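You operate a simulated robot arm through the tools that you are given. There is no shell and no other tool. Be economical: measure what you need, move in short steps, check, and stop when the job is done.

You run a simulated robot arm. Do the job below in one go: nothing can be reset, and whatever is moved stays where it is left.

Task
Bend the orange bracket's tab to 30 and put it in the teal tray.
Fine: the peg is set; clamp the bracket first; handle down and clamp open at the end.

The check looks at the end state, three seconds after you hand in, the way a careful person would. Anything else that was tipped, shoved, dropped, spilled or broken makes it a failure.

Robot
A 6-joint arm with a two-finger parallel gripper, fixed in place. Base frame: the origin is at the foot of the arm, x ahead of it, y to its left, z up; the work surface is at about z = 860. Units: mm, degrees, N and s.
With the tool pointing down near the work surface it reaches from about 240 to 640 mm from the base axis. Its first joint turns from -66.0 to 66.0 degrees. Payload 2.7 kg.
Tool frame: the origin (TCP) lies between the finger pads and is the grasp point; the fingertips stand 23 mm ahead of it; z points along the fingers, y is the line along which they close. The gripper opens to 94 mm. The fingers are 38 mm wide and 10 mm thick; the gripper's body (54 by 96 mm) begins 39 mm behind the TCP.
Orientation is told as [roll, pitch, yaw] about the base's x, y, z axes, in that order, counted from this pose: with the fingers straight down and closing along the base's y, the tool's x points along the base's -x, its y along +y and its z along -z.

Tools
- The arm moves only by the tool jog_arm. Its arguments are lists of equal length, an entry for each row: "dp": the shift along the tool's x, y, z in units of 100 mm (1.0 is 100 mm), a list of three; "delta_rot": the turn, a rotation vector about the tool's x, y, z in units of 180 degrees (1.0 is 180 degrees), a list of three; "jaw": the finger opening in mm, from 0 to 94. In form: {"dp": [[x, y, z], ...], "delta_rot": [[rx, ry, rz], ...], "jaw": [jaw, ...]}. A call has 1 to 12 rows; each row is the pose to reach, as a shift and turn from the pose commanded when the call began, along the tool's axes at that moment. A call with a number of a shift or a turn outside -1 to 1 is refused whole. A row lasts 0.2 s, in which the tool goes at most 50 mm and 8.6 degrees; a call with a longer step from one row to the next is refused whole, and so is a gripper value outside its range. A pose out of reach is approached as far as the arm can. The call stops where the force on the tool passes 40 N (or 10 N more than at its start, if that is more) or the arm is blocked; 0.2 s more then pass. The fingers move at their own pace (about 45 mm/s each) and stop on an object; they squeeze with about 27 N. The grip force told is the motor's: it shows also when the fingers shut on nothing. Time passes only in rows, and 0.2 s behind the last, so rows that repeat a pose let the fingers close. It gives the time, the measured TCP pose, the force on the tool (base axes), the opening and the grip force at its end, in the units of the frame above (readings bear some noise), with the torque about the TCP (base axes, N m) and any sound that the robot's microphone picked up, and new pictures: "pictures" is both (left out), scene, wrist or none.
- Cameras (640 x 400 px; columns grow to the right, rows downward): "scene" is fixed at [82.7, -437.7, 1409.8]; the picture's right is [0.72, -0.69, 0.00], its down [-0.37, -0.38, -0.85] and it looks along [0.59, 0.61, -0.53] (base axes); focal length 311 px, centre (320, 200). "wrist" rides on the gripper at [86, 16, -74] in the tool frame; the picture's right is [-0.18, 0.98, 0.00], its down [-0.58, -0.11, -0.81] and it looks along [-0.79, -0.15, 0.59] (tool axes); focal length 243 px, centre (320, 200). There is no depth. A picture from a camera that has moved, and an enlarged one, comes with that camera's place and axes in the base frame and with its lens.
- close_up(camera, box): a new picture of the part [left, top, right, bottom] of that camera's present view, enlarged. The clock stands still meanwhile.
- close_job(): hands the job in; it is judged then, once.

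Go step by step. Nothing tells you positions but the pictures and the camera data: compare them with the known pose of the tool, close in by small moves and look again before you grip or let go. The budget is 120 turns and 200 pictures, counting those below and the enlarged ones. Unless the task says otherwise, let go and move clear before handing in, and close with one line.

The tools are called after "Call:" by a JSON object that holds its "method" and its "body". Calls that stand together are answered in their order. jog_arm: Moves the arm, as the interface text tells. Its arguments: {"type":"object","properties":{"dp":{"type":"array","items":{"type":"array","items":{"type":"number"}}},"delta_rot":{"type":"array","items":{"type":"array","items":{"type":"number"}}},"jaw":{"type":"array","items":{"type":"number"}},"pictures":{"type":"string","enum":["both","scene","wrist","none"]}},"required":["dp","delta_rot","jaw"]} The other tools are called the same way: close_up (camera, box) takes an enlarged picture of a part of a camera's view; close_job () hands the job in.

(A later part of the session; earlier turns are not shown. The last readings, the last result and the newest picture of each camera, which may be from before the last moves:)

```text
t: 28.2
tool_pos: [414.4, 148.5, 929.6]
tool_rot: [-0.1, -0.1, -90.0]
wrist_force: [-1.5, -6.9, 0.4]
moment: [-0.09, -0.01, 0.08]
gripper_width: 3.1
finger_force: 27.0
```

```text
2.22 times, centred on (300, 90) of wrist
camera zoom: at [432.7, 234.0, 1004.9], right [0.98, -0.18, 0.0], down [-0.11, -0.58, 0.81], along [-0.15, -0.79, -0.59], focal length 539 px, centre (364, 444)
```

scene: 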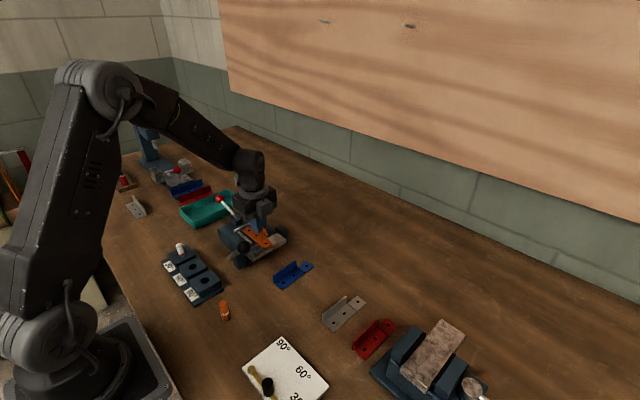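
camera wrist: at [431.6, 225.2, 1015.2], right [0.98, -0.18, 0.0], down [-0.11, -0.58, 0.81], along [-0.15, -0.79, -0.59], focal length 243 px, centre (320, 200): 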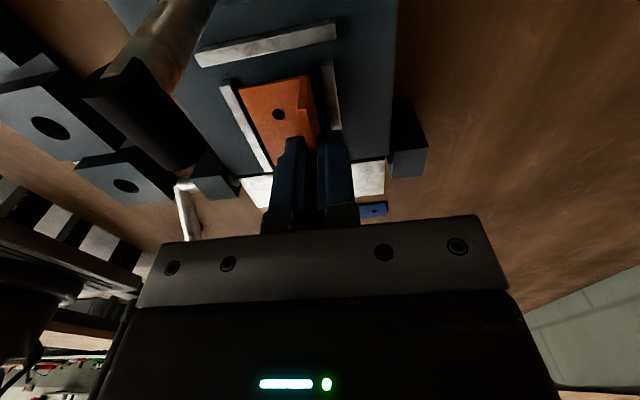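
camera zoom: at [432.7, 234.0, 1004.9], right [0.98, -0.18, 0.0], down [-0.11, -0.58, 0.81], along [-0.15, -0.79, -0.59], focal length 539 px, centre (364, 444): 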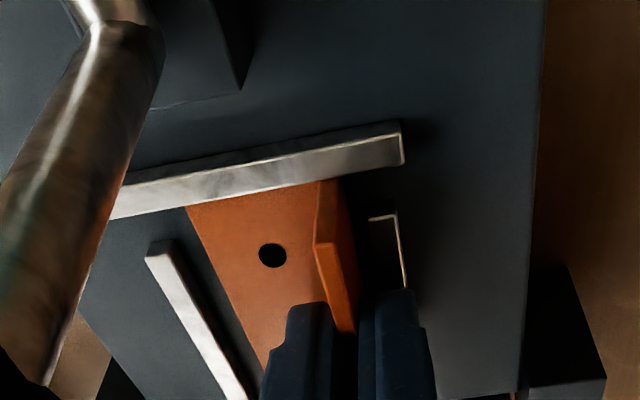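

Against the stop (7 N). I'll release, rise straight up, and look.

Call:
{"method": "jog_arm", "body": {"dp": [[0, 0, 0], [0, 0, 0], [0, 0, 0], [0, 0, -0.1], [0, 0, -0.4], [0, 0, -0.8], [0, 0, -1.0]], "delta_rot": [[0, 0, 0], [0, 0, 0], [0, 0, 0], [0, 0, 0], [0, 0, 0], [0, 0, 0], [0, 0, 0]], "jaw": [12, 20, 20, 20, 20, 20, 20], "pictures": "both"}}

Call:
{"method": "close_up", "body": {"camera": "scene", "box": [200, 180, 300, 270]}}

Call:
{"method": "close_up", "body": {"camera": "wrist", "box": [180, 0, 420, 180]}}

```text
t: 29.8
tool_pos: [412.5, 150.2, 1027.3]
tool_rot: [0.1, 0.0, -90.0]
wrist_force: [0.3, 2.3, -0.7]
moment: [0.01, 0.01, 0.01]
gripper_width: 20.0
finger_force: 0.1
camera wrist: at [430.8, 234.7, 1102.5], right [0.98, -0.18, 0.0], down [-0.11, -0.58, 0.81], along [-0.15, -0.79, -0.59], focal length 243 px, centre (320, 200)
```

scene: 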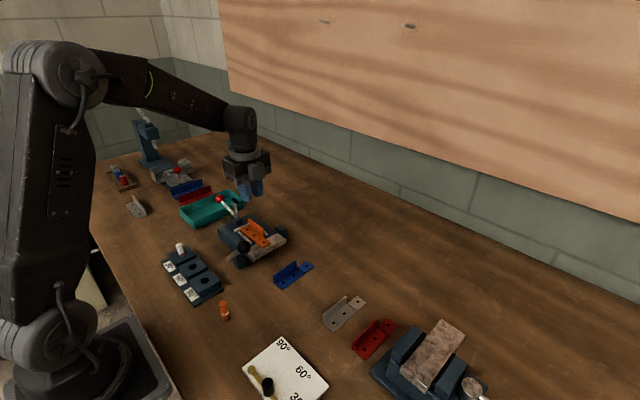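
wrist: 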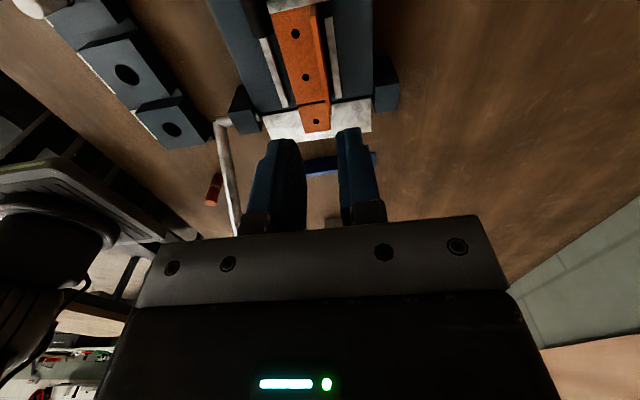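

```text
4.44 times, centred on (250, 225) of scene
camera zoom: at [82.7, -437.7, 1409.8], right [0.72, -0.69, 0.0], down [-0.37, -0.38, -0.85], along [0.59, 0.61, -0.53], focal length 1383 px, centre (631, 89)
```

zoom: 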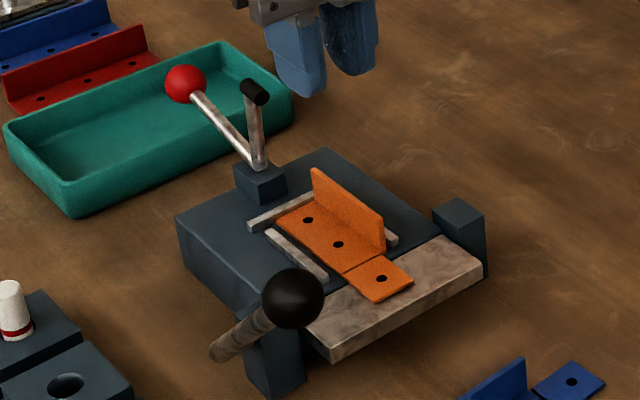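

```text
2.22 times, centred on (300, 90) of wrist
camera zoom: at [430.8, 234.7, 1102.5], right [0.98, -0.18, 0.0], down [-0.11, -0.58, 0.81], along [-0.15, -0.79, -0.59], focal length 539 px, centre (364, 444)
```

zoom: 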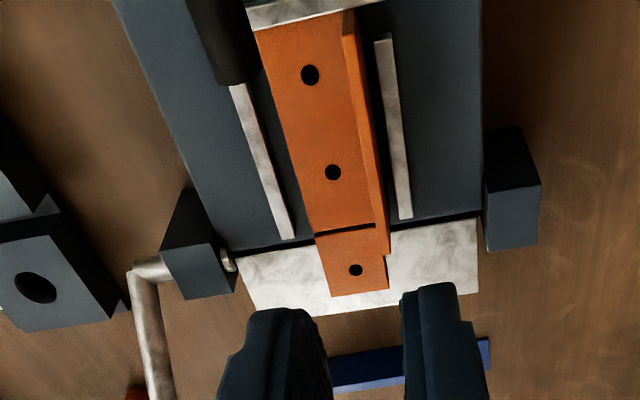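

The bracket is seated with its crease at the hinge. Next is the clamp: I'll go over the red ball and look.

Call:
{"method": "jog_arm", "body": {"dp": [[0, 0, -0.4], [0.3, 0, -0.4], [0.6, -0.1, -0.4], [1.0, -0.16, -0.4]], "delta_rot": [[0, 0, 0], [0, 0, 0], [0, 0, 0], [0, 0, 0]], "jaw": [20, 30, 40, 50], "pictures": "none"}}

Call:
{"method": "jog_arm", "body": {"dp": [[0.2, 0, 0], [0.4, 0, 0]], "delta_rot": [[0, 0, 0], [0, 0, 0]], "jaw": [50, 50], "pictures": "both"}}

Call:
{"method": "close_up", "body": {"camera": "wrist", "box": [200, 0, 440, 200]}}

```text
t: 30.8
tool_pos: [397.6, 248.8, 1067.8]
tool_rot: [0.0, 0.0, -90.1]
wrist_force: [-0.8, -0.4, 1.1]
moment: [-0.02, 0.02, -0.01]
gripper_width: 50.0
finger_force: 0.0
```

```text
t: 31.4
tool_pos: [399.8, 289.2, 1069.9]
tool_rot: [0.0, 0.0, -90.1]
wrist_force: [0.1, 0.1, -0.2]
moment: [-0.04, 0.05, 0.0]
gripper_width: 49.9
finger_force: 0.1
camera wrist: at [416.4, 373.2, 1144.8], right [0.98, -0.19, 0.0], down [-0.11, -0.58, 0.81], along [-0.15, -0.79, -0.59], focal length 243 px, centre (320, 200)
```

scene: 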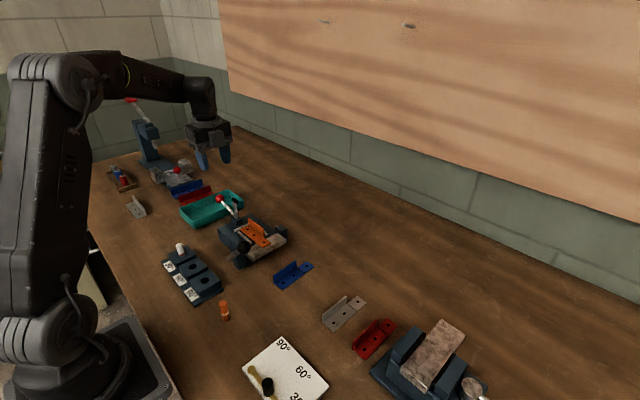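
wrist: 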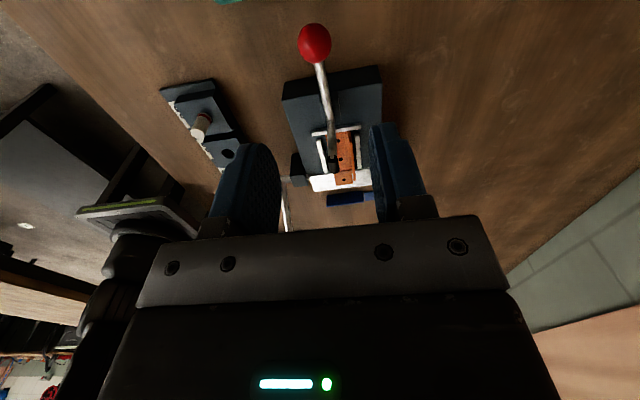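

```text
2.00 times, centred on (320, 100) of wrist
camera zoom: at [416.4, 373.2, 1144.8], right [0.98, -0.19, 0.0], down [-0.11, -0.58, 0.81], along [-0.15, -0.79, -0.59], focal length 485 px, centre (320, 400)
```

zoom: 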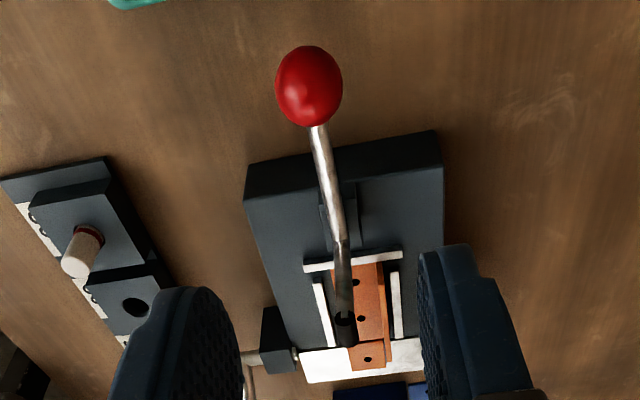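

Refined red ball position is about (399,299,945). I'll descend around it.

Call:
{"method": "jog_arm", "body": {"dp": [[0.1, -0.01, 0.3], [0.1, -0.01, 0.6], [0.1, -0.01, 0.85]], "delta_rot": [[0, 0, 0], [0, 0, 0], [0, 0, 0]], "jaw": [50, 50, 50], "pictures": "both"}}

Call:
{"method": "close_up", "body": {"camera": "scene", "box": [170, 130, 290, 250]}}

```text
t: 32.2
tool_pos: [397.0, 298.7, 983.4]
tool_rot: [0.0, 0.0, -89.9]
wrist_force: [-0.2, 0.4, 0.0]
moment: [0.01, 0.02, 0.03]
gripper_width: 50.3
finger_force: 0.1
camera wrist: at [414.0, 384.6, 1058.8], right [0.98, -0.18, 0.0], down [-0.11, -0.58, 0.81], along [-0.15, -0.79, -0.59], focal length 243 px, centre (320, 200)
```

scene: 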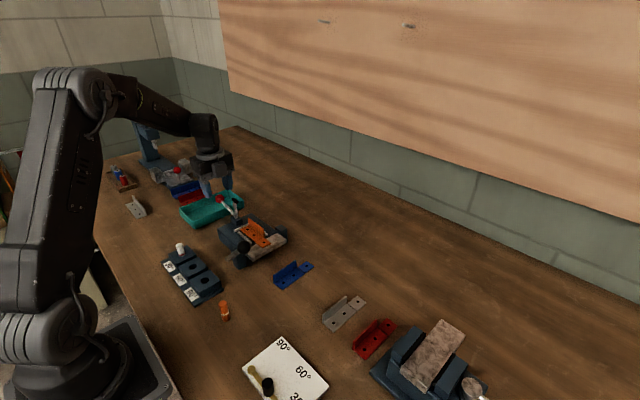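
wrist: 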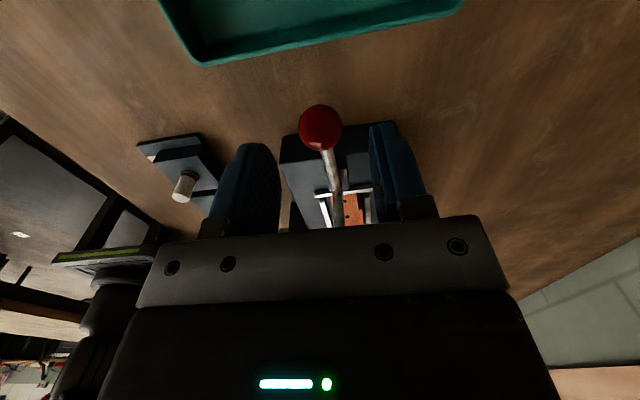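

```text
3.33 times, centred on (230, 190) of scene
camera zoom: at [82.7, -437.7, 1409.8], right [0.72, -0.69, 0.0], down [-0.37, -0.38, -0.85], along [0.59, 0.61, -0.53], focal length 1038 px, centre (620, 233)
```

zoom: 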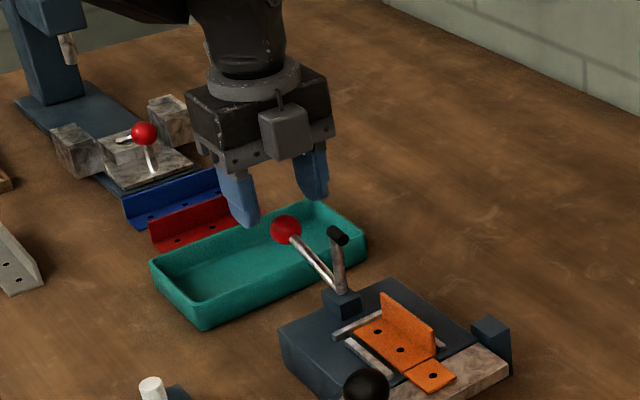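

Ball confirmed at (398,300,945). I'll descend 38 mm and close.

Call:
{"method": "jog_arm", "body": {"dp": [[0.01, 0.01, 0.2], [0.01, 0.01, 0.38], [0.01, 0.01, 0.38], [0.01, 0.01, 0.38], [0.01, 0.01, 0.38]], "delta_rot": [[0, 0, 0], [0, 0, 0], [0, 0, 0], [0, 0, 0], [0, 0, 0]], "jaw": [50, 50, 36, 18, 18], "pictures": "both"}}

Call:
{"method": "close_up", "body": {"camera": "scene", "box": [170, 130, 290, 250]}}

```text
t: 33.4
tool_pos: [396.6, 301.5, 946.1]
tool_rot: [-0.3, -0.1, -89.9]
wrist_force: [-25.7, -1.0, 6.5]
moment: [-0.1, 0.21, -0.05]
gripper_width: 25.1
finger_force: 44.8
camera wrist: at [414.6, 387.0, 1021.1], right [0.98, -0.18, 0.0], down [-0.1, -0.58, 0.81], along [-0.15, -0.79, -0.59], focal length 243 px, centre (320, 200)
```

scene: 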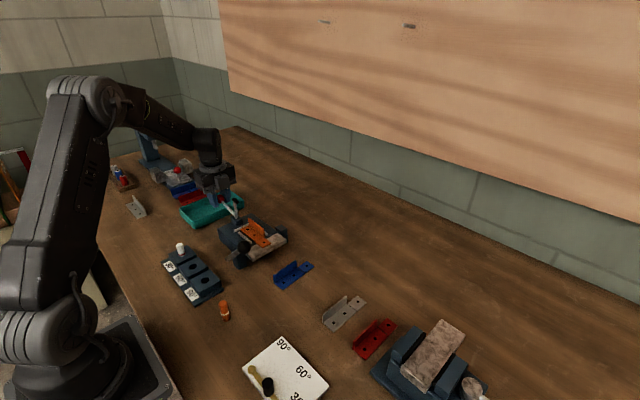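
wrist: 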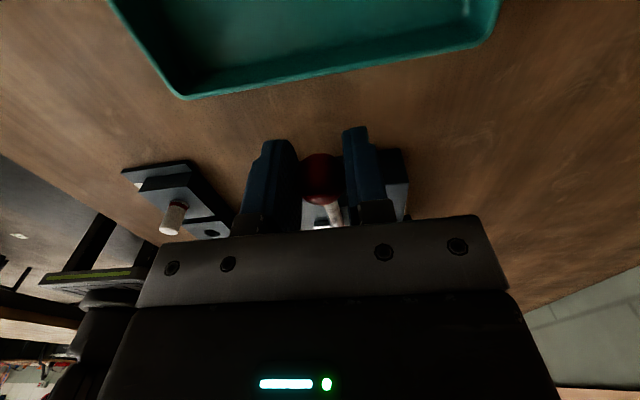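

```text
3.33 times, centred on (230, 190) of scene
camera zoom: at [82.0, -437.8, 1409.9], right [0.72, -0.69, 0.0], down [-0.37, -0.38, -0.85], along [0.59, 0.61, -0.53], focal length 1038 px, centre (620, 233)
```

zoom: 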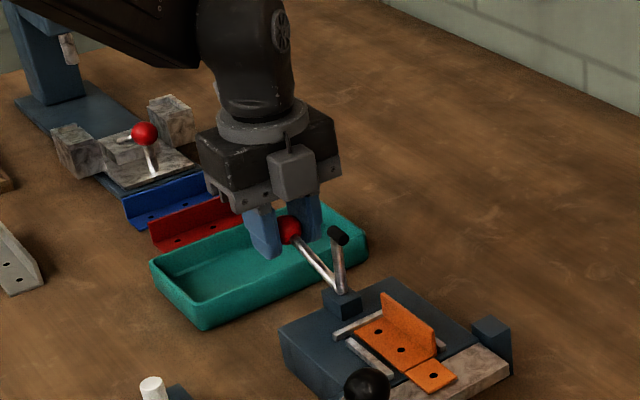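

The ball is gripped, off-centre by about 1 mm. I'll shift -x slightly, then follow the lever's arc upward and toward -y.

Call:
{"method": "jog_arm", "body": {"dp": [[0, -0.015, 0], [-0.043, -0.015, -0.112], [-0.1, -0.015, -0.218], [-0.17, -0.015, -0.315]], "delta_rot": [[0, 0, 0], [0, 0, 0], [0, 0, 0], [0, 0, 0]], "jaw": [18, 18, 18, 18], "pictures": "scene"}}

Call:
{"method": "close_up", "body": {"camera": "scene", "box": [170, 130, 290, 250]}}

```text
t: 34.4
tool_pos: [397.4, 284.6, 977.8]
tool_rot: [0.0, 0.1, -90.1]
wrist_force: [-6.5, 7.4, -7.5]
moment: [0.92, 0.04, -0.03]
gripper_width: 25.4
finger_force: 37.1
```

scene: 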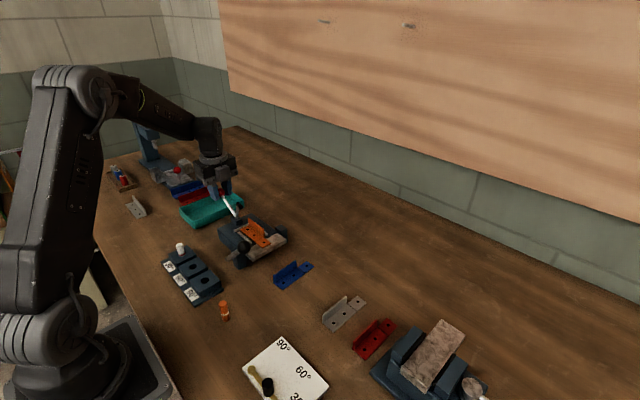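

```text
3.33 times, centred on (230, 190) of scene
camera zoom: at [82.7, -437.4, 1409.9], right [0.72, -0.69, 0.0], down [-0.37, -0.38, -0.85], along [0.59, 0.61, -0.53], focal length 1038 px, centre (620, 233)
```

zoom: 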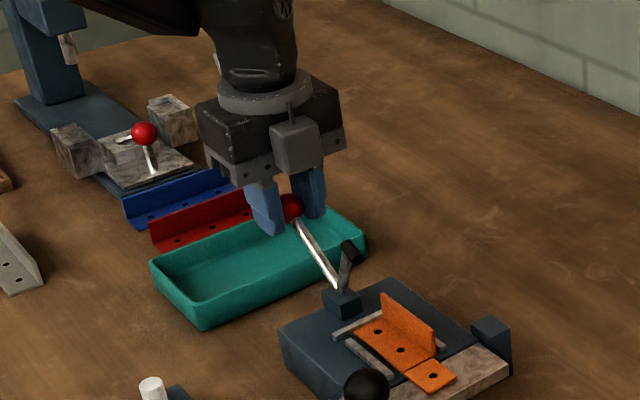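

The lever and arm swing together as expected. I'll continue along the arc.

Call:
{"method": "jog_arm", "body": {"dp": [[-0.083, 0, -0.088], [-0.176, 0, -0.164], [-0.278, 0, -0.227], [-0.388, 0, -0.277], [-0.503, 0, -0.311], [-0.622, 0, -0.331]], "delta_rot": [[0, 0, 0], [0, 0, 0], [0, 0, 0], [0, 0, 0], [0, 0, 0], [0, 0, 0]], "jaw": [18, 18, 18, 18, 18, 18], "pictures": "scene"}}

Call:
{"method": "close_up", "body": {"camera": "scene", "box": [170, 130, 290, 250]}}

```text
t: 35.8
tool_pos: [396.7, 220.6, 1013.3]
tool_rot: [0.2, 0.2, -90.0]
wrist_force: [-10.2, 16.5, 12.1]
moment: [1.44, 0.09, 0.15]
gripper_width: 25.0
finger_force: 45.1
```

scene: 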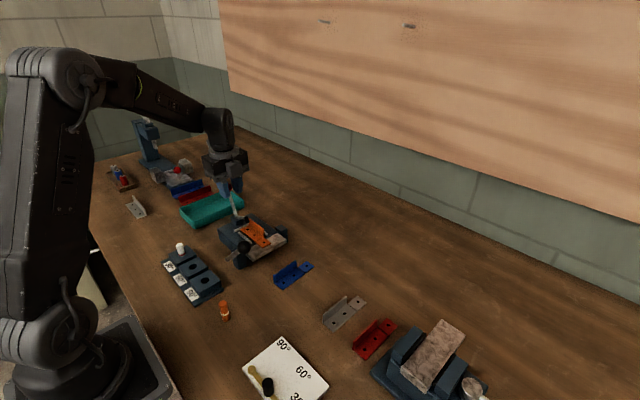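

```text
3.33 times, centred on (230, 190) of scene
camera zoom: at [82.3, -437.3, 1410.0], right [0.72, -0.69, 0.0], down [-0.37, -0.38, -0.85], along [0.59, 0.61, -0.53], focal length 1038 px, centre (620, 233)
```

zoom: 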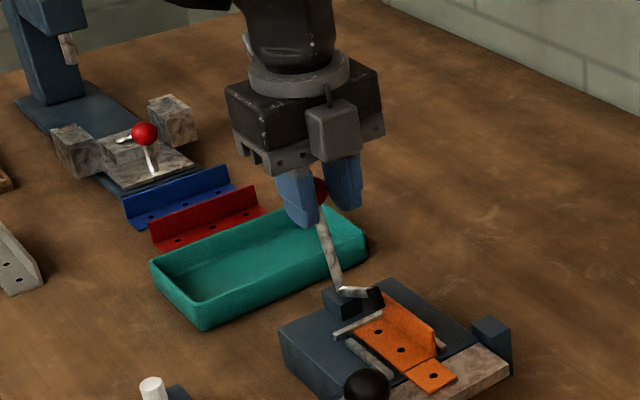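

Call:
{"method": "jog_arm", "body": {"dp": [[-0.06, 0, -0.015], [-0.12, 0, -0.02], [-0.18, 0, -0.02], [-0.24, 0, -0.01]], "delta_rot": [[0, 0, 0], [0, 0, 0], [0, 0, 0], [0, 0, 0]], "jaw": [18, 18, 18, 18], "pictures": "none"}}

Call:
{"method": "close_up", "body": {"camera": "scene", "box": [190, 160, 290, 250]}}

```text
t: 36.8
tool_pos: [398.3, 195.1, 1010.4]
tool_rot: [0.1, -0.1, -90.0]
wrist_force: [-0.4, -0.8, -0.2]
moment: [-0.02, -0.01, 0.0]
gripper_width: 18.0
finger_force: 0.0
```

```text
4.44 times, centred on (240, 205) of scene
camera zoom: at [82.7, -437.7, 1409.8], right [0.72, -0.69, 0.0], down [-0.37, -0.38, -0.85], along [0.59, 0.61, -0.53], focal length 1383 px, centre (676, 178)
```

zoom: 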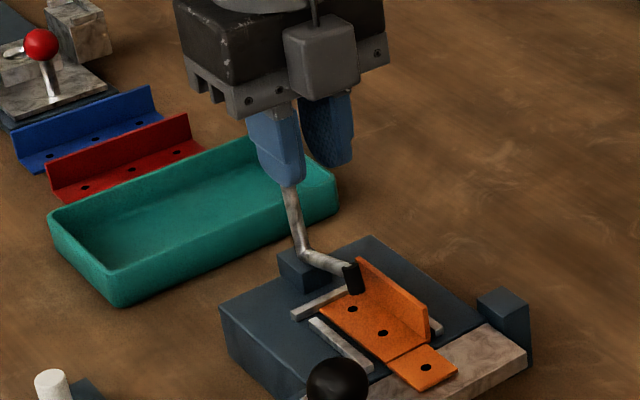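

The ball slipped out of the grip, so I'll look from the wrist.

Call:
{"method": "close_up", "body": {"camera": "wrist", "box": [120, 0, 520, 250]}}

```text
1.60 times, centred on (320, 125) of wrist
camera zoom: at [416.0, 281.6, 1086.2], right [0.98, -0.19, 0.0], down [-0.11, -0.58, 0.81], along [-0.15, -0.79, -0.59], focal length 388 px, centre (320, 320)
```

zoom: 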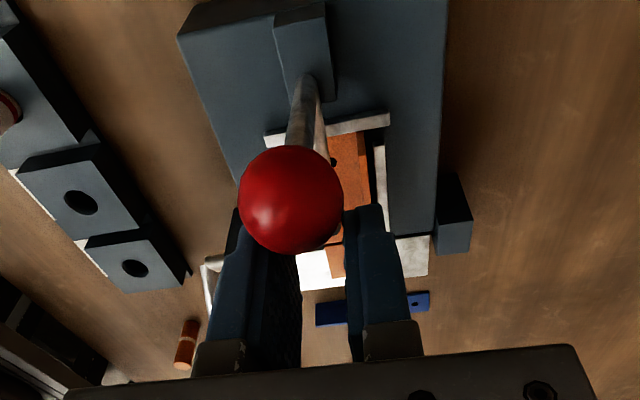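

The ball rests at about (398,226,1008), on the +y side of the fingers, so the lever is around 81°. I'll go up and over, then push it toward -y with closed fingers.

Call:
{"method": "jog_arm", "body": {"dp": [[0, 0, -0.4], [0, 0, -0.75], [0.35, 0, -0.75], [0.72, 0, -0.75], [0.72, 0, -0.4], [0.72, 0, -0.08]], "delta_rot": [[0, 0, 0], [0, 0, 0], [0, 0, 0], [0, 0, 0], [0, 0, 0], [0, 0, 0]], "jaw": [18, 18, 0, 0, 0, 0], "pictures": "both"}}

Call:
{"method": "close_up", "body": {"camera": "scene", "box": [190, 160, 290, 250]}}

```text
t: 38.2
tool_pos: [395.9, 269.8, 1020.2]
tool_rot: [-0.1, 0.0, -90.0]
wrist_force: [0.7, 0.1, 0.3]
moment: [-0.01, 0.01, 0.0]
gripper_width: 0.1
finger_force: 26.5
camera wrist: at [413.9, 355.5, 1095.8], right [0.98, -0.18, 0.0], down [-0.11, -0.58, 0.81], along [-0.15, -0.79, -0.59], focal length 243 px, centre (320, 200)
```

scene: 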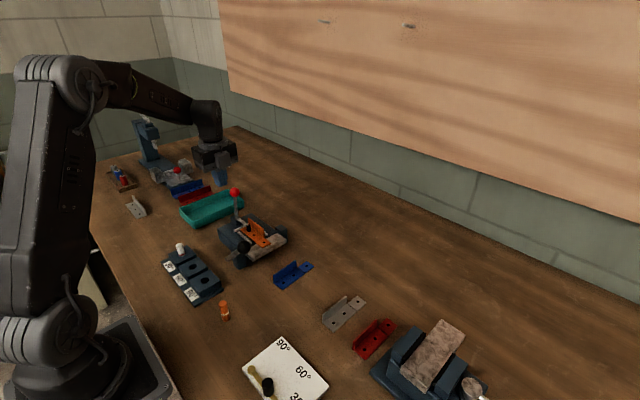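
wrist: 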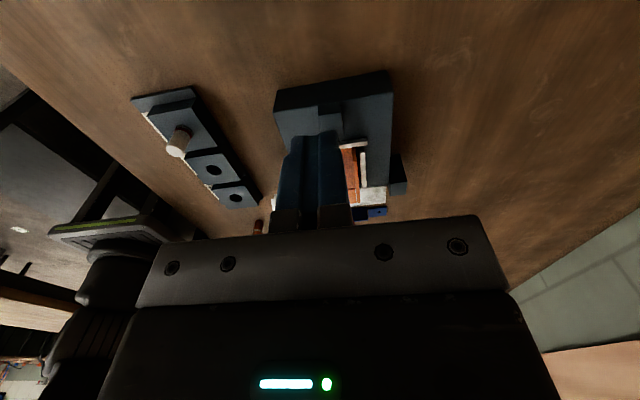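

```text
4.44 times, centred on (240, 205) of scene
camera zoom: at [82.8, -437.7, 1409.8], right [0.72, -0.69, 0.0], down [-0.37, -0.38, -0.85], along [0.59, 0.61, -0.53], focal length 1383 px, centre (676, 178)
```

zoom: 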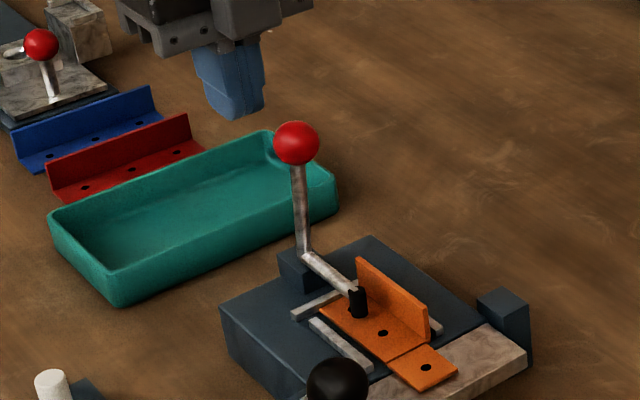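

The lever is now about vertical and the clamp tip sits on the bracket plate. I'll push gently on the ball to confirm it is fully closed.

Call:
{"method": "jog_arm", "body": {"dp": [[-0.2, 0, 0], [-0.36, 0, 0], [-0.39, 0, 0], [-0.42, 0, 0]], "delta_rot": [[0, 0, 0], [0, 0, 0], [0, 0, 0], [0, 0, 0]], "jaw": [0, 0, 0, 0], "pictures": "none"}}

Call:
{"method": "jog_arm", "body": {"dp": [[-0.02, 0, 0], [-0.04, 0, 0]], "delta_rot": [[0, 0, 0], [0, 0, 0]], "jaw": [0, 0], "pictures": "none"}}

Call:
{"method": "close_up", "body": {"camera": "scene", "box": [200, 170, 290, 250]}}

```text
t: 39.2
tool_pos: [396.6, 231.6, 1021.6]
tool_rot: [0.2, 0.4, -89.9]
wrist_force: [2.4, 35.8, -3.5]
moment: [0.62, -0.03, 0.04]
gripper_width: 0.1
finger_force: 27.1
```

```text
t: 39.6
tool_pos: [397.3, 232.3, 1022.3]
tool_rot: [0.4, 0.9, -89.8]
wrist_force: [0.0, 13.0, -2.6]
moment: [0.25, -0.15, 0.04]
gripper_width: 0.2
finger_force: 26.8
stopped in row 2: the force on the tool passed its limit at 48 N (the readings are from after the stop); the commanded pose is now the measured one
```

```text
5.00 times, centred on (245, 210) of scene
camera zoom: at [82.7, -437.3, 1410.0], right [0.72, -0.69, 0.0], down [-0.37, -0.38, -0.85], along [0.59, 0.61, -0.53], focal length 1556 px, centre (695, 150)
```

zoom: 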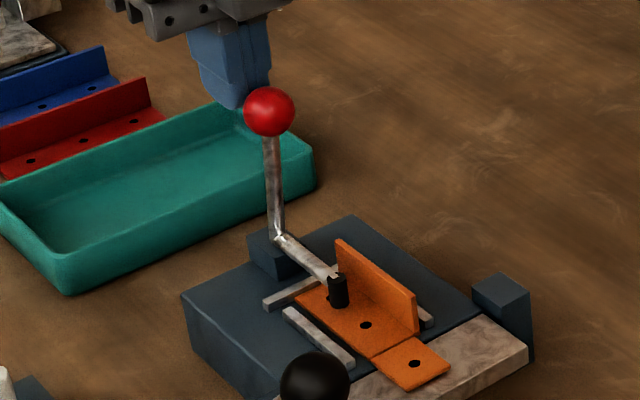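

The clamp is firmly closed (it resisted 48 N). Next I'll move to the leaf handle's black ball near (305,14,1001).

Call:
{"method": "jog_arm", "body": {"dp": [[0.2, 0, 0], [0.2, 0, -0.4], [0.2, 0, -0.8], [0, -0.2, -0.8], [-0.3, -0.4, -0.8], [-0.65, -0.5, -0.8], [-1.0, -0.6, -0.8]], "delta_rot": [[0, 0, 0], [0, 0, 0], [0, 0, 0], [0, 0, 0], [0, 0, 0], [0, 0, 0], [0, 0, 0]], "jaw": [0, 0, 0, 20, 40, 56, 56], "pictures": "none"}}

Call:
{"method": "jog_arm", "body": {"dp": [[-0.4, -0.1, 0], [-0.8, -0.2, 0], [-1.0, -0.3, 0]], "delta_rot": [[0, 0, 0], [0, 0, 0], [0, 0, 0]], "jaw": [56, 56, 56], "pictures": "both"}}

Call:
{"method": "close_up", "body": {"camera": "scene", "box": [190, 170, 310, 270]}}

Call:
{"method": "close_up", "body": {"camera": "wrist", "box": [200, 0, 440, 200]}}

```text
t: 41.2
tool_pos: [337.0, 127.6, 1097.0]
tool_rot: [0.3, 0.7, -89.9]
wrist_force: [0.6, 0.7, -0.2]
moment: [0.03, -0.01, 0.01]
gripper_width: 55.9
finger_force: 0.0
```

```text
t: 42.0
tool_pos: [308.4, 27.7, 1099.1]
tool_rot: [0.3, 0.7, -89.7]
wrist_force: [0.0, 0.2, 1.0]
moment: [0.02, 0.01, -0.01]
gripper_width: 56.0
finger_force: 0.1
camera wrist: at [325.5, 112.7, 1174.9], right [0.98, -0.18, 0.0], down [-0.11, -0.59, 0.8], along [-0.14, -0.79, -0.6], focal length 243 px, centre (320, 200)
```

scene: 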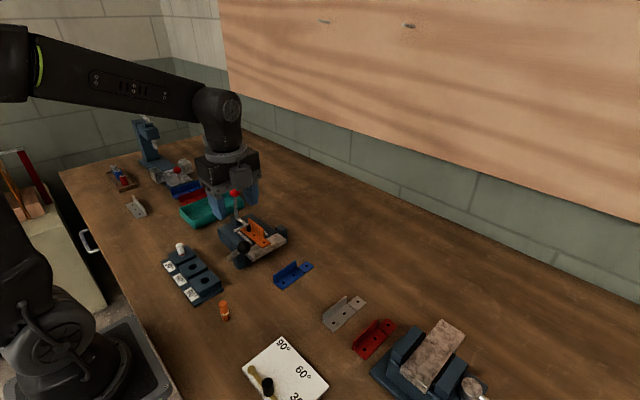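
wrist: 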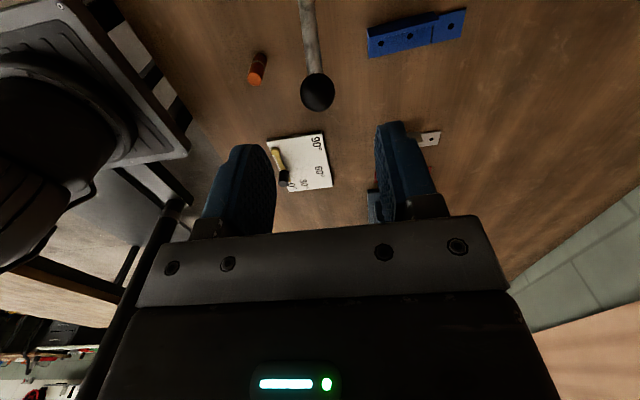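

```text
4.00 times, centred on (250, 220) of scene
camera zoom: at [82.7, -437.7, 1409.8], right [0.72, -0.69, 0.0], down [-0.37, -0.38, -0.85], along [0.59, 0.61, -0.53], focal length 1245 px, centre (600, 120)
```

zoom: 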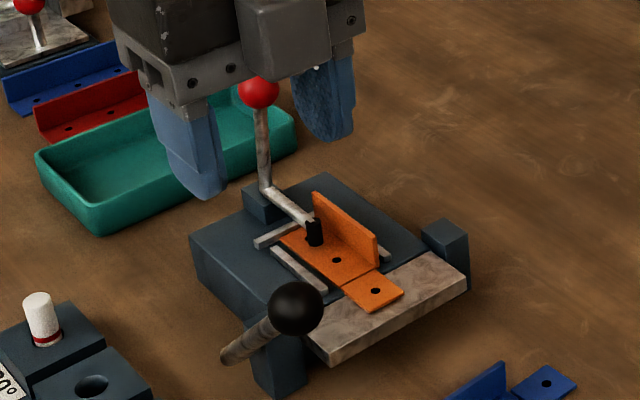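

```text
2.00 times, centred on (320, 100) of wrist
camera zoom: at [325.5, 112.7, 1174.9], right [0.98, -0.18, 0.0], down [-0.11, -0.59, 0.8], along [-0.14, -0.79, -0.6], focal length 485 px, centre (320, 400)
```

zoom: 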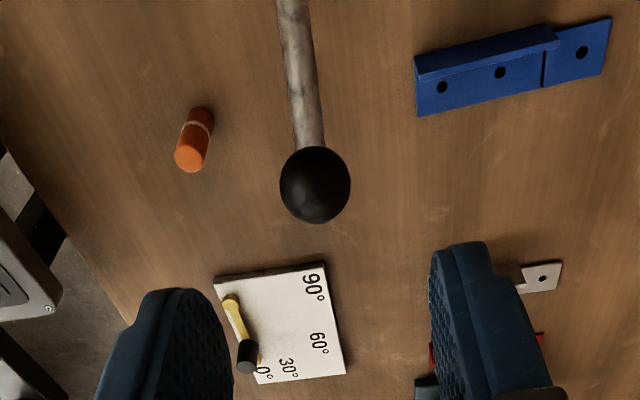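

Black ball at about (306.5,15,997). I'll descend around it, then close.

Call:
{"method": "jog_arm", "body": {"dp": [[-0.127, -0.02, 0.3], [-0.127, -0.02, 0.6]], "delta_rot": [[0, 0, 0], [0, 0, 0]], "jaw": [56, 56], "pictures": "both"}}

Call:
{"method": "close_up", "body": {"camera": "scene", "box": [190, 170, 310, 270]}}

```text
t: 42.6
tool_pos: [307.2, 15.0, 1037.4]
tool_rot: [0.3, 0.7, -89.9]
wrist_force: [-0.2, -0.3, 0.3]
moment: [0.01, 0.0, 0.0]
gripper_width: 56.0
finger_force: 0.0
camera wrist: at [324.0, 100.9, 1112.9], right [0.98, -0.18, 0.0], down [-0.11, -0.59, 0.8], along [-0.14, -0.79, -0.6], focal length 243 px, centre (320, 200)
```

scene: 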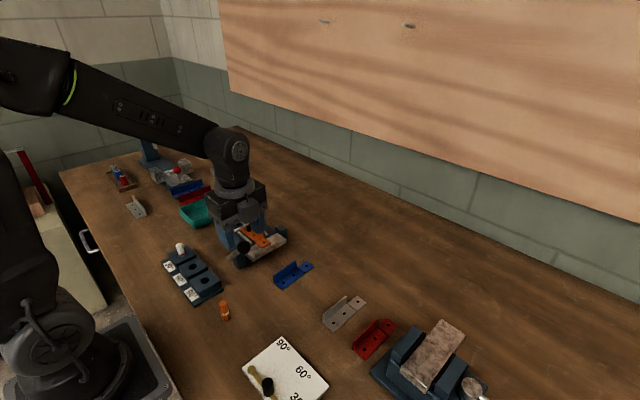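
wrist: 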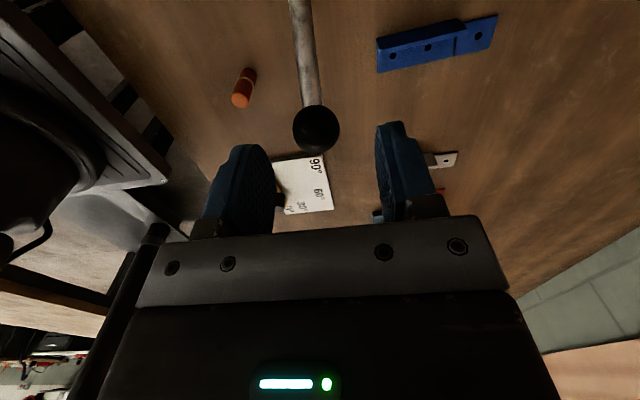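

```text
4.00 times, centred on (250, 220) of scene
camera zoom: at [82.7, -437.7, 1409.8], right [0.72, -0.69, 0.0], down [-0.37, -0.38, -0.85], along [0.59, 0.61, -0.53], focal length 1245 px, centre (600, 120)
```

zoom: 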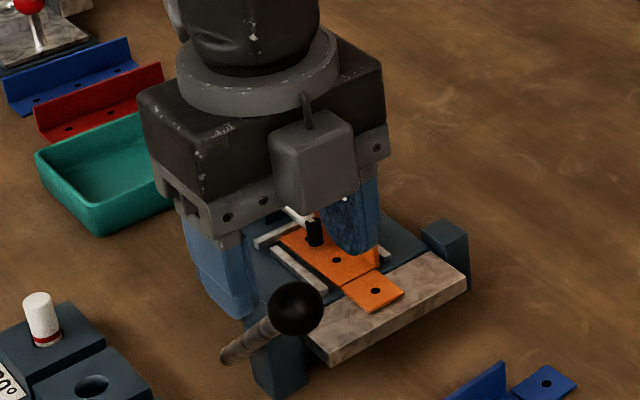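

Call:
{"method": "jog_arm", "body": {"dp": [[0, -0.004, 0.2], [0, -0.004, 0.4], [0, -0.004, 0.4], [0, -0.004, 0.4], [0, -0.004, 0.4]], "delta_rot": [[0, 0, 0], [0, 0, 0], [0, 0, 0], [0, 0, 0], [0, 0, 0]], "jaw": [56, 56, 40, 24, 22], "pictures": "both"}}

Call:
{"method": "close_up", "body": {"camera": "wrist", "box": [200, 60, 440, 240]}}

```text
t: 43.8
tool_pos: [304.7, 15.6, 996.9]
tool_rot: [0.2, 0.6, -90.0]
wrist_force: [-6.8, 0.1, -2.5]
moment: [-0.13, -0.01, -0.02]
gripper_width: 27.4
finger_force: 39.9
camera wrist: at [321.8, 100.0, 1072.4], right [0.98, -0.18, 0.0], down [-0.11, -0.59, 0.8], along [-0.14, -0.79, -0.6], focal length 243 px, centre (320, 200)
```

scene: 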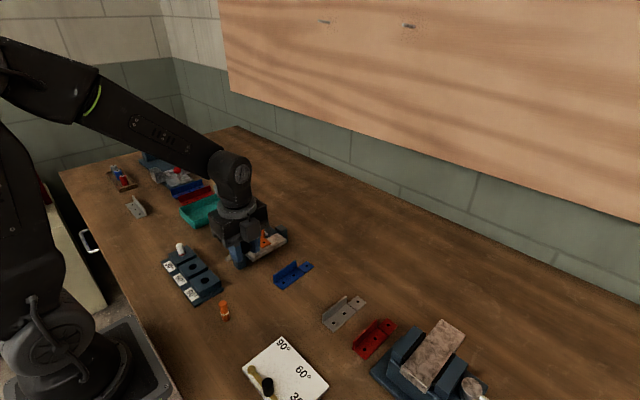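
wrist: 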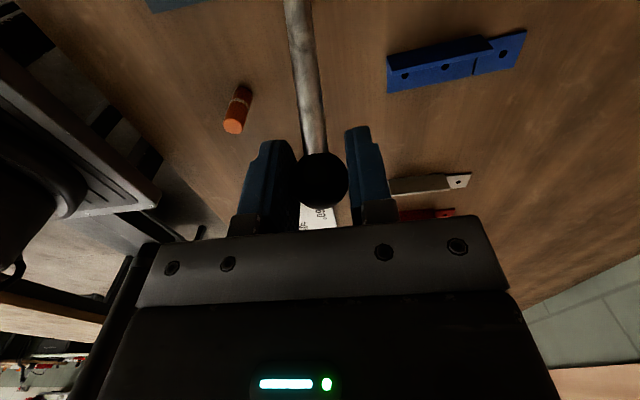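

```text
2.22 times, centred on (320, 150) of wrist
camera zoom: at [321.8, 100.0, 1072.4], right [0.98, -0.18, 0.0], down [-0.11, -0.59, 0.8], along [-0.14, -0.79, -0.6], focal length 539 px, centre (320, 311)
```

zoom: 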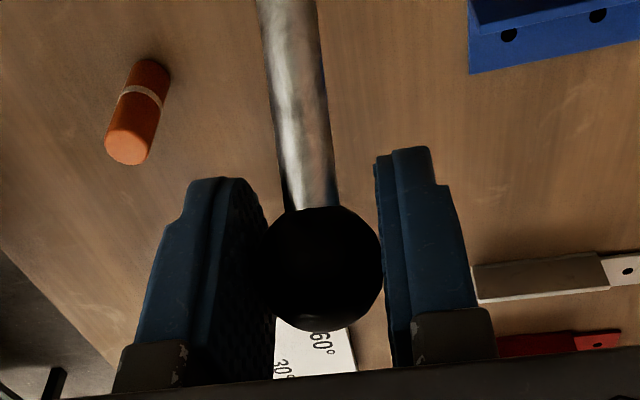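

The ball is gripped (27 mm). I'll lift along the leaf handle's arc in steps while checking the force.

Call:
{"method": "jog_arm", "body": {"dp": [[0.043, 0, -0.041], [0.087, 0, -0.079], [0.134, 0, -0.117], [0.181, 0, -0.151]], "delta_rot": [[0, 0, 0], [0, 0, 0], [0, 0, 0], [0, 0, 0]], "jaw": [22, 22, 22, 22], "pictures": "none"}}

Call:
{"method": "close_up", "body": {"camera": "scene", "box": [190, 170, 310, 270]}}

```text
t: 44.8
tool_pos: [304.6, 35.2, 1015.0]
tool_rot: [0.3, 0.5, -89.8]
wrist_force: [-5.0, -10.2, -4.0]
moment: [-1.32, 0.01, 0.03]
gripper_width: 27.4
finger_force: 44.9
```

```text
4.00 times, centred on (250, 220) of scene
camera zoom: at [82.6, -438.0, 1409.8], right [0.72, -0.69, 0.0], down [-0.37, -0.38, -0.85], along [0.59, 0.61, -0.53], focal length 1245 px, centre (600, 120)
```

zoom: 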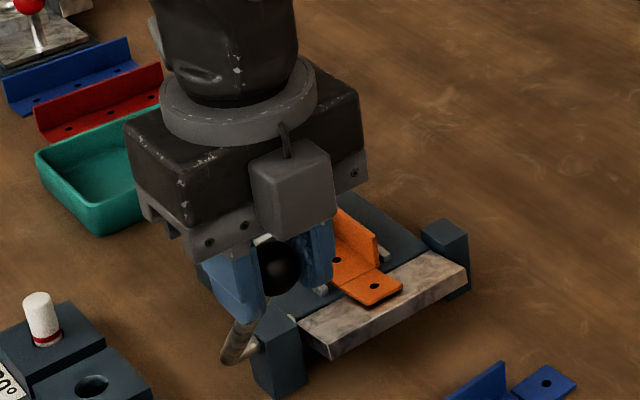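

Call:
{"method": "jog_arm", "body": {"dp": [[0.05, 0, -0.032], [0.1, 0, -0.063], [0.15, 0, -0.09], [0.203, 0, -0.118]], "delta_rot": [[0, 0, 0], [0, 0, 0], [0, 0, 0], [0, 0, 0]], "jaw": [22, 22, 22, 22], "pictures": "none"}}

Call:
{"method": "close_up", "body": {"camera": "scene", "box": [190, 170, 310, 270]}}

```text
t: 45.8
tool_pos: [304.2, 55.4, 1024.8]
tool_rot: [0.2, 0.8, -89.9]
wrist_force: [-10.2, -9.3, -6.0]
moment: [-1.33, 0.04, -0.01]
gripper_width: 27.3
finger_force: 45.0
```

```text
4.00 times, centred on (250, 220) of scene
camera zoom: at [82.5, -437.9, 1409.8], right [0.72, -0.69, 0.0], down [-0.37, -0.38, -0.85], along [0.59, 0.61, -0.53], focal length 1245 px, centre (600, 120)
```

zoom: 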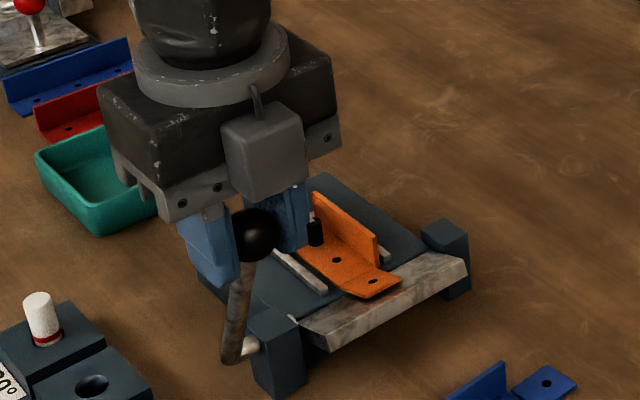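

The tab is bending, now at roughly 20°. I'll continue carefully toward the stop.

Call:
{"method": "jog_arm", "body": {"dp": [[0.054, 0, -0.024], [0.109, 0, -0.045], [0.165, 0, -0.063]], "delta_rot": [[0, 0, 0], [0, 0, 0], [0, 0, 0]], "jaw": [22, 22, 22], "pictures": "none"}}

Call:
{"method": "close_up", "body": {"camera": "scene", "box": [190, 170, 310, 270]}}

```text
t: 46.6
tool_pos: [305.8, 73.1, 1032.1]
tool_rot: [0.2, 0.6, -89.9]
wrist_force: [-6.3, -7.7, -7.3]
moment: [-1.27, 0.03, -0.01]
gripper_width: 27.5
finger_force: 44.5
```

```text
4.00 times, centred on (250, 220) of scene
camera zoom: at [82.6, -437.9, 1409.8], right [0.72, -0.69, 0.0], down [-0.37, -0.38, -0.85], along [0.59, 0.61, -0.53], focal length 1245 px, centre (600, 120)
```

zoom: 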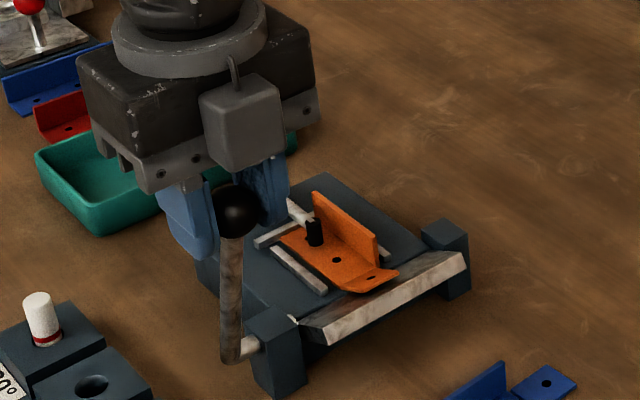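

About 29° by the handle. Next come small steps, watching for the stop.

Call:
{"method": "jog_arm", "body": {"dp": [[0.015, 0, -0.004], [0.025, 0, -0.006]], "delta_rot": [[0, 0, 0], [0, 0, 0]], "jaw": [22, 22], "pictures": "none"}}

Call:
{"method": "jog_arm", "body": {"dp": [[0.01, 0, -0.002], [0.02, 0, -0.004]], "delta_rot": [[0, 0, 0], [0, 0, 0]], "jaw": [22, 22], "pictures": "none"}}

```text
t: 47.2
tool_pos: [305.5, 75.9, 1033.9]
tool_rot: [0.2, 0.8, -89.8]
wrist_force: [2.6, -4.4, -21.9]
moment: [-1.23, 0.02, 0.03]
gripper_width: 27.8
finger_force: 44.9
```

```text
t: 47.8
tool_pos: [305.9, 77.4, 1033.9]
tool_rot: [0.4, 0.7, -89.8]
wrist_force: [8.9, -1.5, -30.8]
moment: [-1.09, 0.01, 0.11]
gripper_width: 27.7
finger_force: 45.3
```

Call:
{"method": "close_up", "body": {"camera": "scene", "box": [200, 180, 300, 260]}}

Call:
{"method": "close_up", "body": {"camera": "wrist", "box": [200, 60, 440, 240]}}

```text
5.00 times, centred on (250, 220) of scene
camera zoom: at [83.3, -437.6, 1409.8], right [0.72, -0.69, 0.0], down [-0.37, -0.38, -0.85], along [0.59, 0.61, -0.53], focal length 1556 px, centre (670, 100)
```

zoom: 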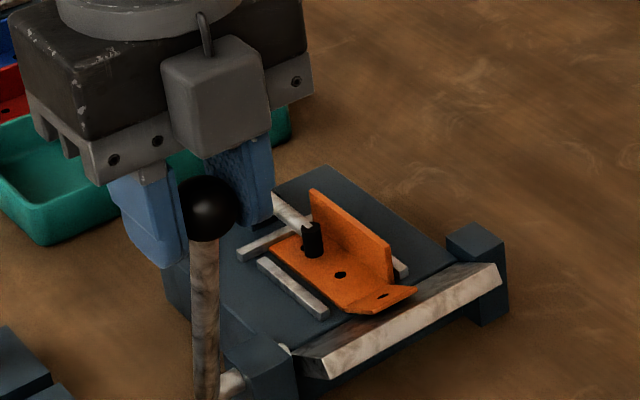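

```text
2.22 times, centred on (320, 150) of wrist
camera zoom: at [321.5, 162.2, 1110.0], right [0.98, -0.18, 0.0], down [-0.11, -0.59, 0.8], along [-0.14, -0.79, -0.6], focal length 539 px, centre (320, 311)
```

zoom: 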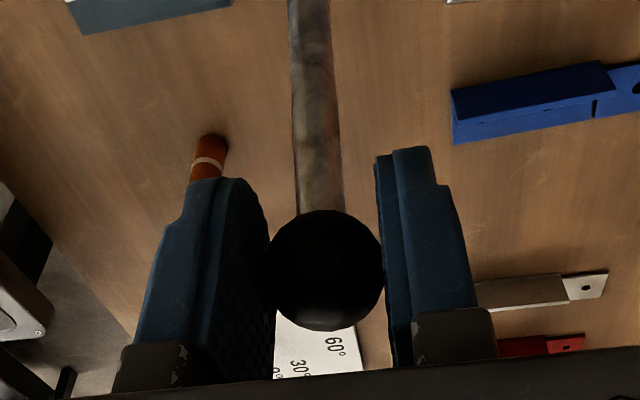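

Call:
{"method": "jog_arm", "body": {"dp": [[0, 0, 0.015], [0.01, 0, 0.018]], "delta_rot": [[0, 0, 0], [0, 0, 0]], "jaw": [22, 22], "pictures": "none"}}

Call:
{"method": "jog_arm", "body": {"dp": [[0.01, 0, 0], [0.02, 0, 0]], "delta_rot": [[0, 0, 0], [0, 0, 0]], "jaw": [22, 22], "pictures": "none"}}

```text
t: 48.4
tool_pos: [305.0, 77.5, 1035.0]
tool_rot: [0.5, 0.6, -89.7]
wrist_force: [-7.3, -8.6, 6.0]
moment: [-0.87, 0.24, -0.01]
gripper_width: 27.6
finger_force: 44.5
```

```text
t: 49.0
tool_pos: [303.9, 81.3, 1033.2]
tool_rot: [0.6, 0.8, -89.7]
wrist_force: [-7.4, -14.3, 28.0]
moment: [-0.78, 0.05, 0.0]
gripper_width: 27.3
finger_force: 45.0
```

Call:
{"method": "close_up", "body": {"camera": "scene", "box": [220, 200, 300, 260]}}

Call:
{"method": "close_up", "body": {"camera": "wrist", "box": [200, 60, 440, 240]}}

```text
6.67 times, centred on (260, 230) of scene
camera zoom: at [82.2, -438.2, 1409.7], right [0.72, -0.69, 0.0], down [-0.37, -0.38, -0.85], along [0.59, 0.61, -0.53], focal length 2075 px, centre (720, 0)
```

zoom: 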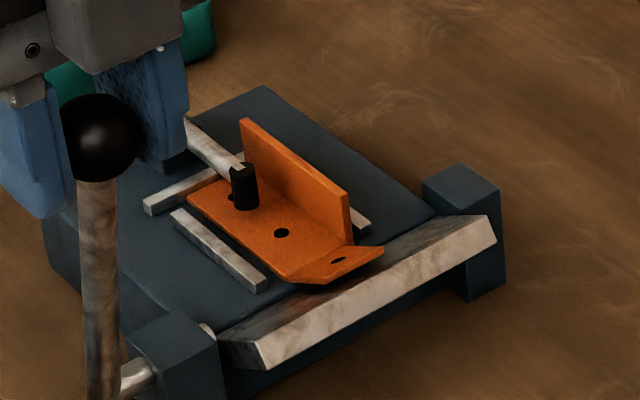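

```text
2.22 times, centred on (320, 150) of wrist
camera zoom: at [321.0, 165.5, 1110.1], right [0.98, -0.18, 0.01], down [-0.12, -0.59, 0.8], along [-0.14, -0.79, -0.6], focal length 539 px, centre (320, 311)
```

zoom: 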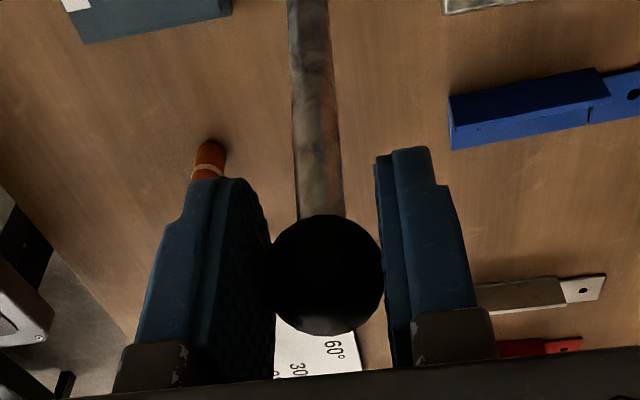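

The tab measures about 30–31° in the picture. I'll probe a little more for the hard stop.

Call:
{"method": "jog_arm", "body": {"dp": [[0, 0, -0.015], [0.01, 0, -0.018]], "delta_rot": [[0, 0, 0], [0, 0, 0]], "jaw": [22, 22], "pictures": "none"}}

Call:
{"method": "close_up", "body": {"camera": "scene", "box": [220, 200, 300, 260]}}

Call:
{"method": "close_up", "body": {"camera": "wrist", "box": [200, 60, 440, 240]}}

```text
t: 49.6
tool_pos: [305.4, 80.9, 1034.2]
tool_rot: [0.5, 0.7, -89.8]
wrist_force: [4.8, -10.9, 10.2]
moment: [-0.38, -0.17, 0.11]
gripper_width: 27.1
finger_force: 44.8
```

```text
6.67 times, centred on (260, 230) of scene
camera zoom: at [82.8, -438.0, 1409.7], right [0.72, -0.69, 0.0], down [-0.37, -0.38, -0.85], along [0.59, 0.61, -0.53], focal length 2075 px, centre (720, 0)
```

zoom: 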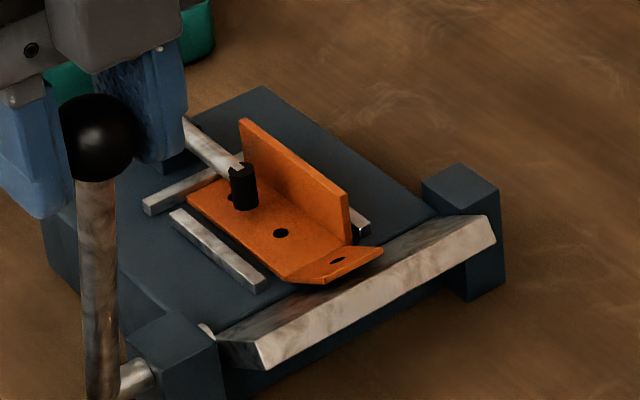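

```text
2.22 times, centred on (320, 150) of wrist
camera zoom: at [321.3, 165.7, 1110.0], right [0.98, -0.18, 0.01], down [-0.11, -0.59, 0.8], along [-0.14, -0.79, -0.6], focal length 539 px, centre (320, 311)
```

zoom: 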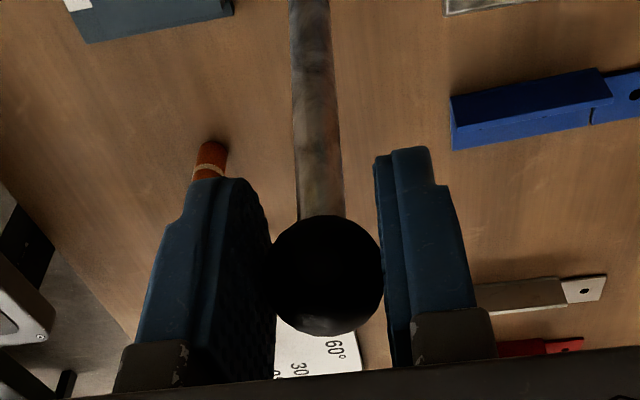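

Call:
{"method": "jog_arm", "body": {"dp": [[0.01, 0, -0.002], [0.02, 0, -0.005], [0.02, 0, -0.005]], "delta_rot": [[0, 0, 0], [0, 0, 0], [0, 0, 0]], "jaw": [22, 22, 22], "pictures": "none"}}

Call:
{"method": "close_up", "body": {"camera": "scene", "box": [220, 200, 300, 260]}}

Call:
{"method": "close_up", "body": {"camera": "wrist", "box": [200, 60, 440, 240]}}

```text
t: 50.4
tool_pos: [305.0, 81.4, 1034.2]
tool_rot: [0.3, 0.4, -89.8]
wrist_force: [13.8, -23.0, -5.8]
moment: [-0.48, -0.09, -0.15]
gripper_width: 27.4
finger_force: 45.3
```

```text
6.67 times, centred on (260, 230) of scene
camera zoom: at [83.2, -438.3, 1409.6], right [0.72, -0.69, 0.0], down [-0.37, -0.38, -0.85], along [0.59, 0.61, -0.53], focal length 2075 px, centre (720, 0)
```

zoom: 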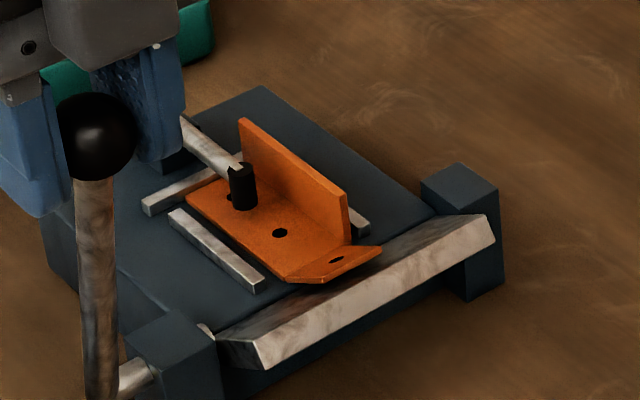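

```text
2.22 times, centred on (320, 150) of wrist
camera zoom: at [321.5, 166.6, 1109.7], right [0.98, -0.18, 0.0], down [-0.11, -0.59, 0.8], along [-0.14, -0.79, -0.6], focal length 539 px, centre (320, 311)
```

zoom: 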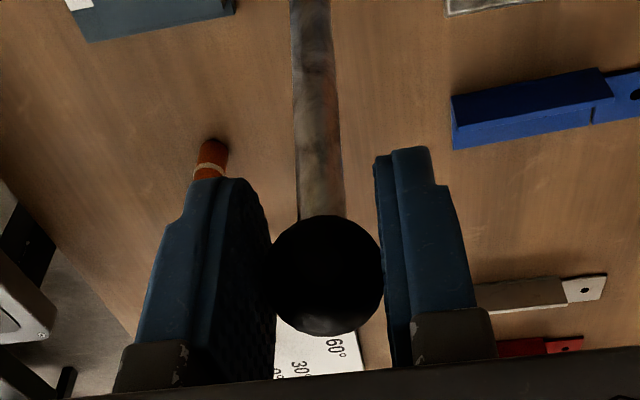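

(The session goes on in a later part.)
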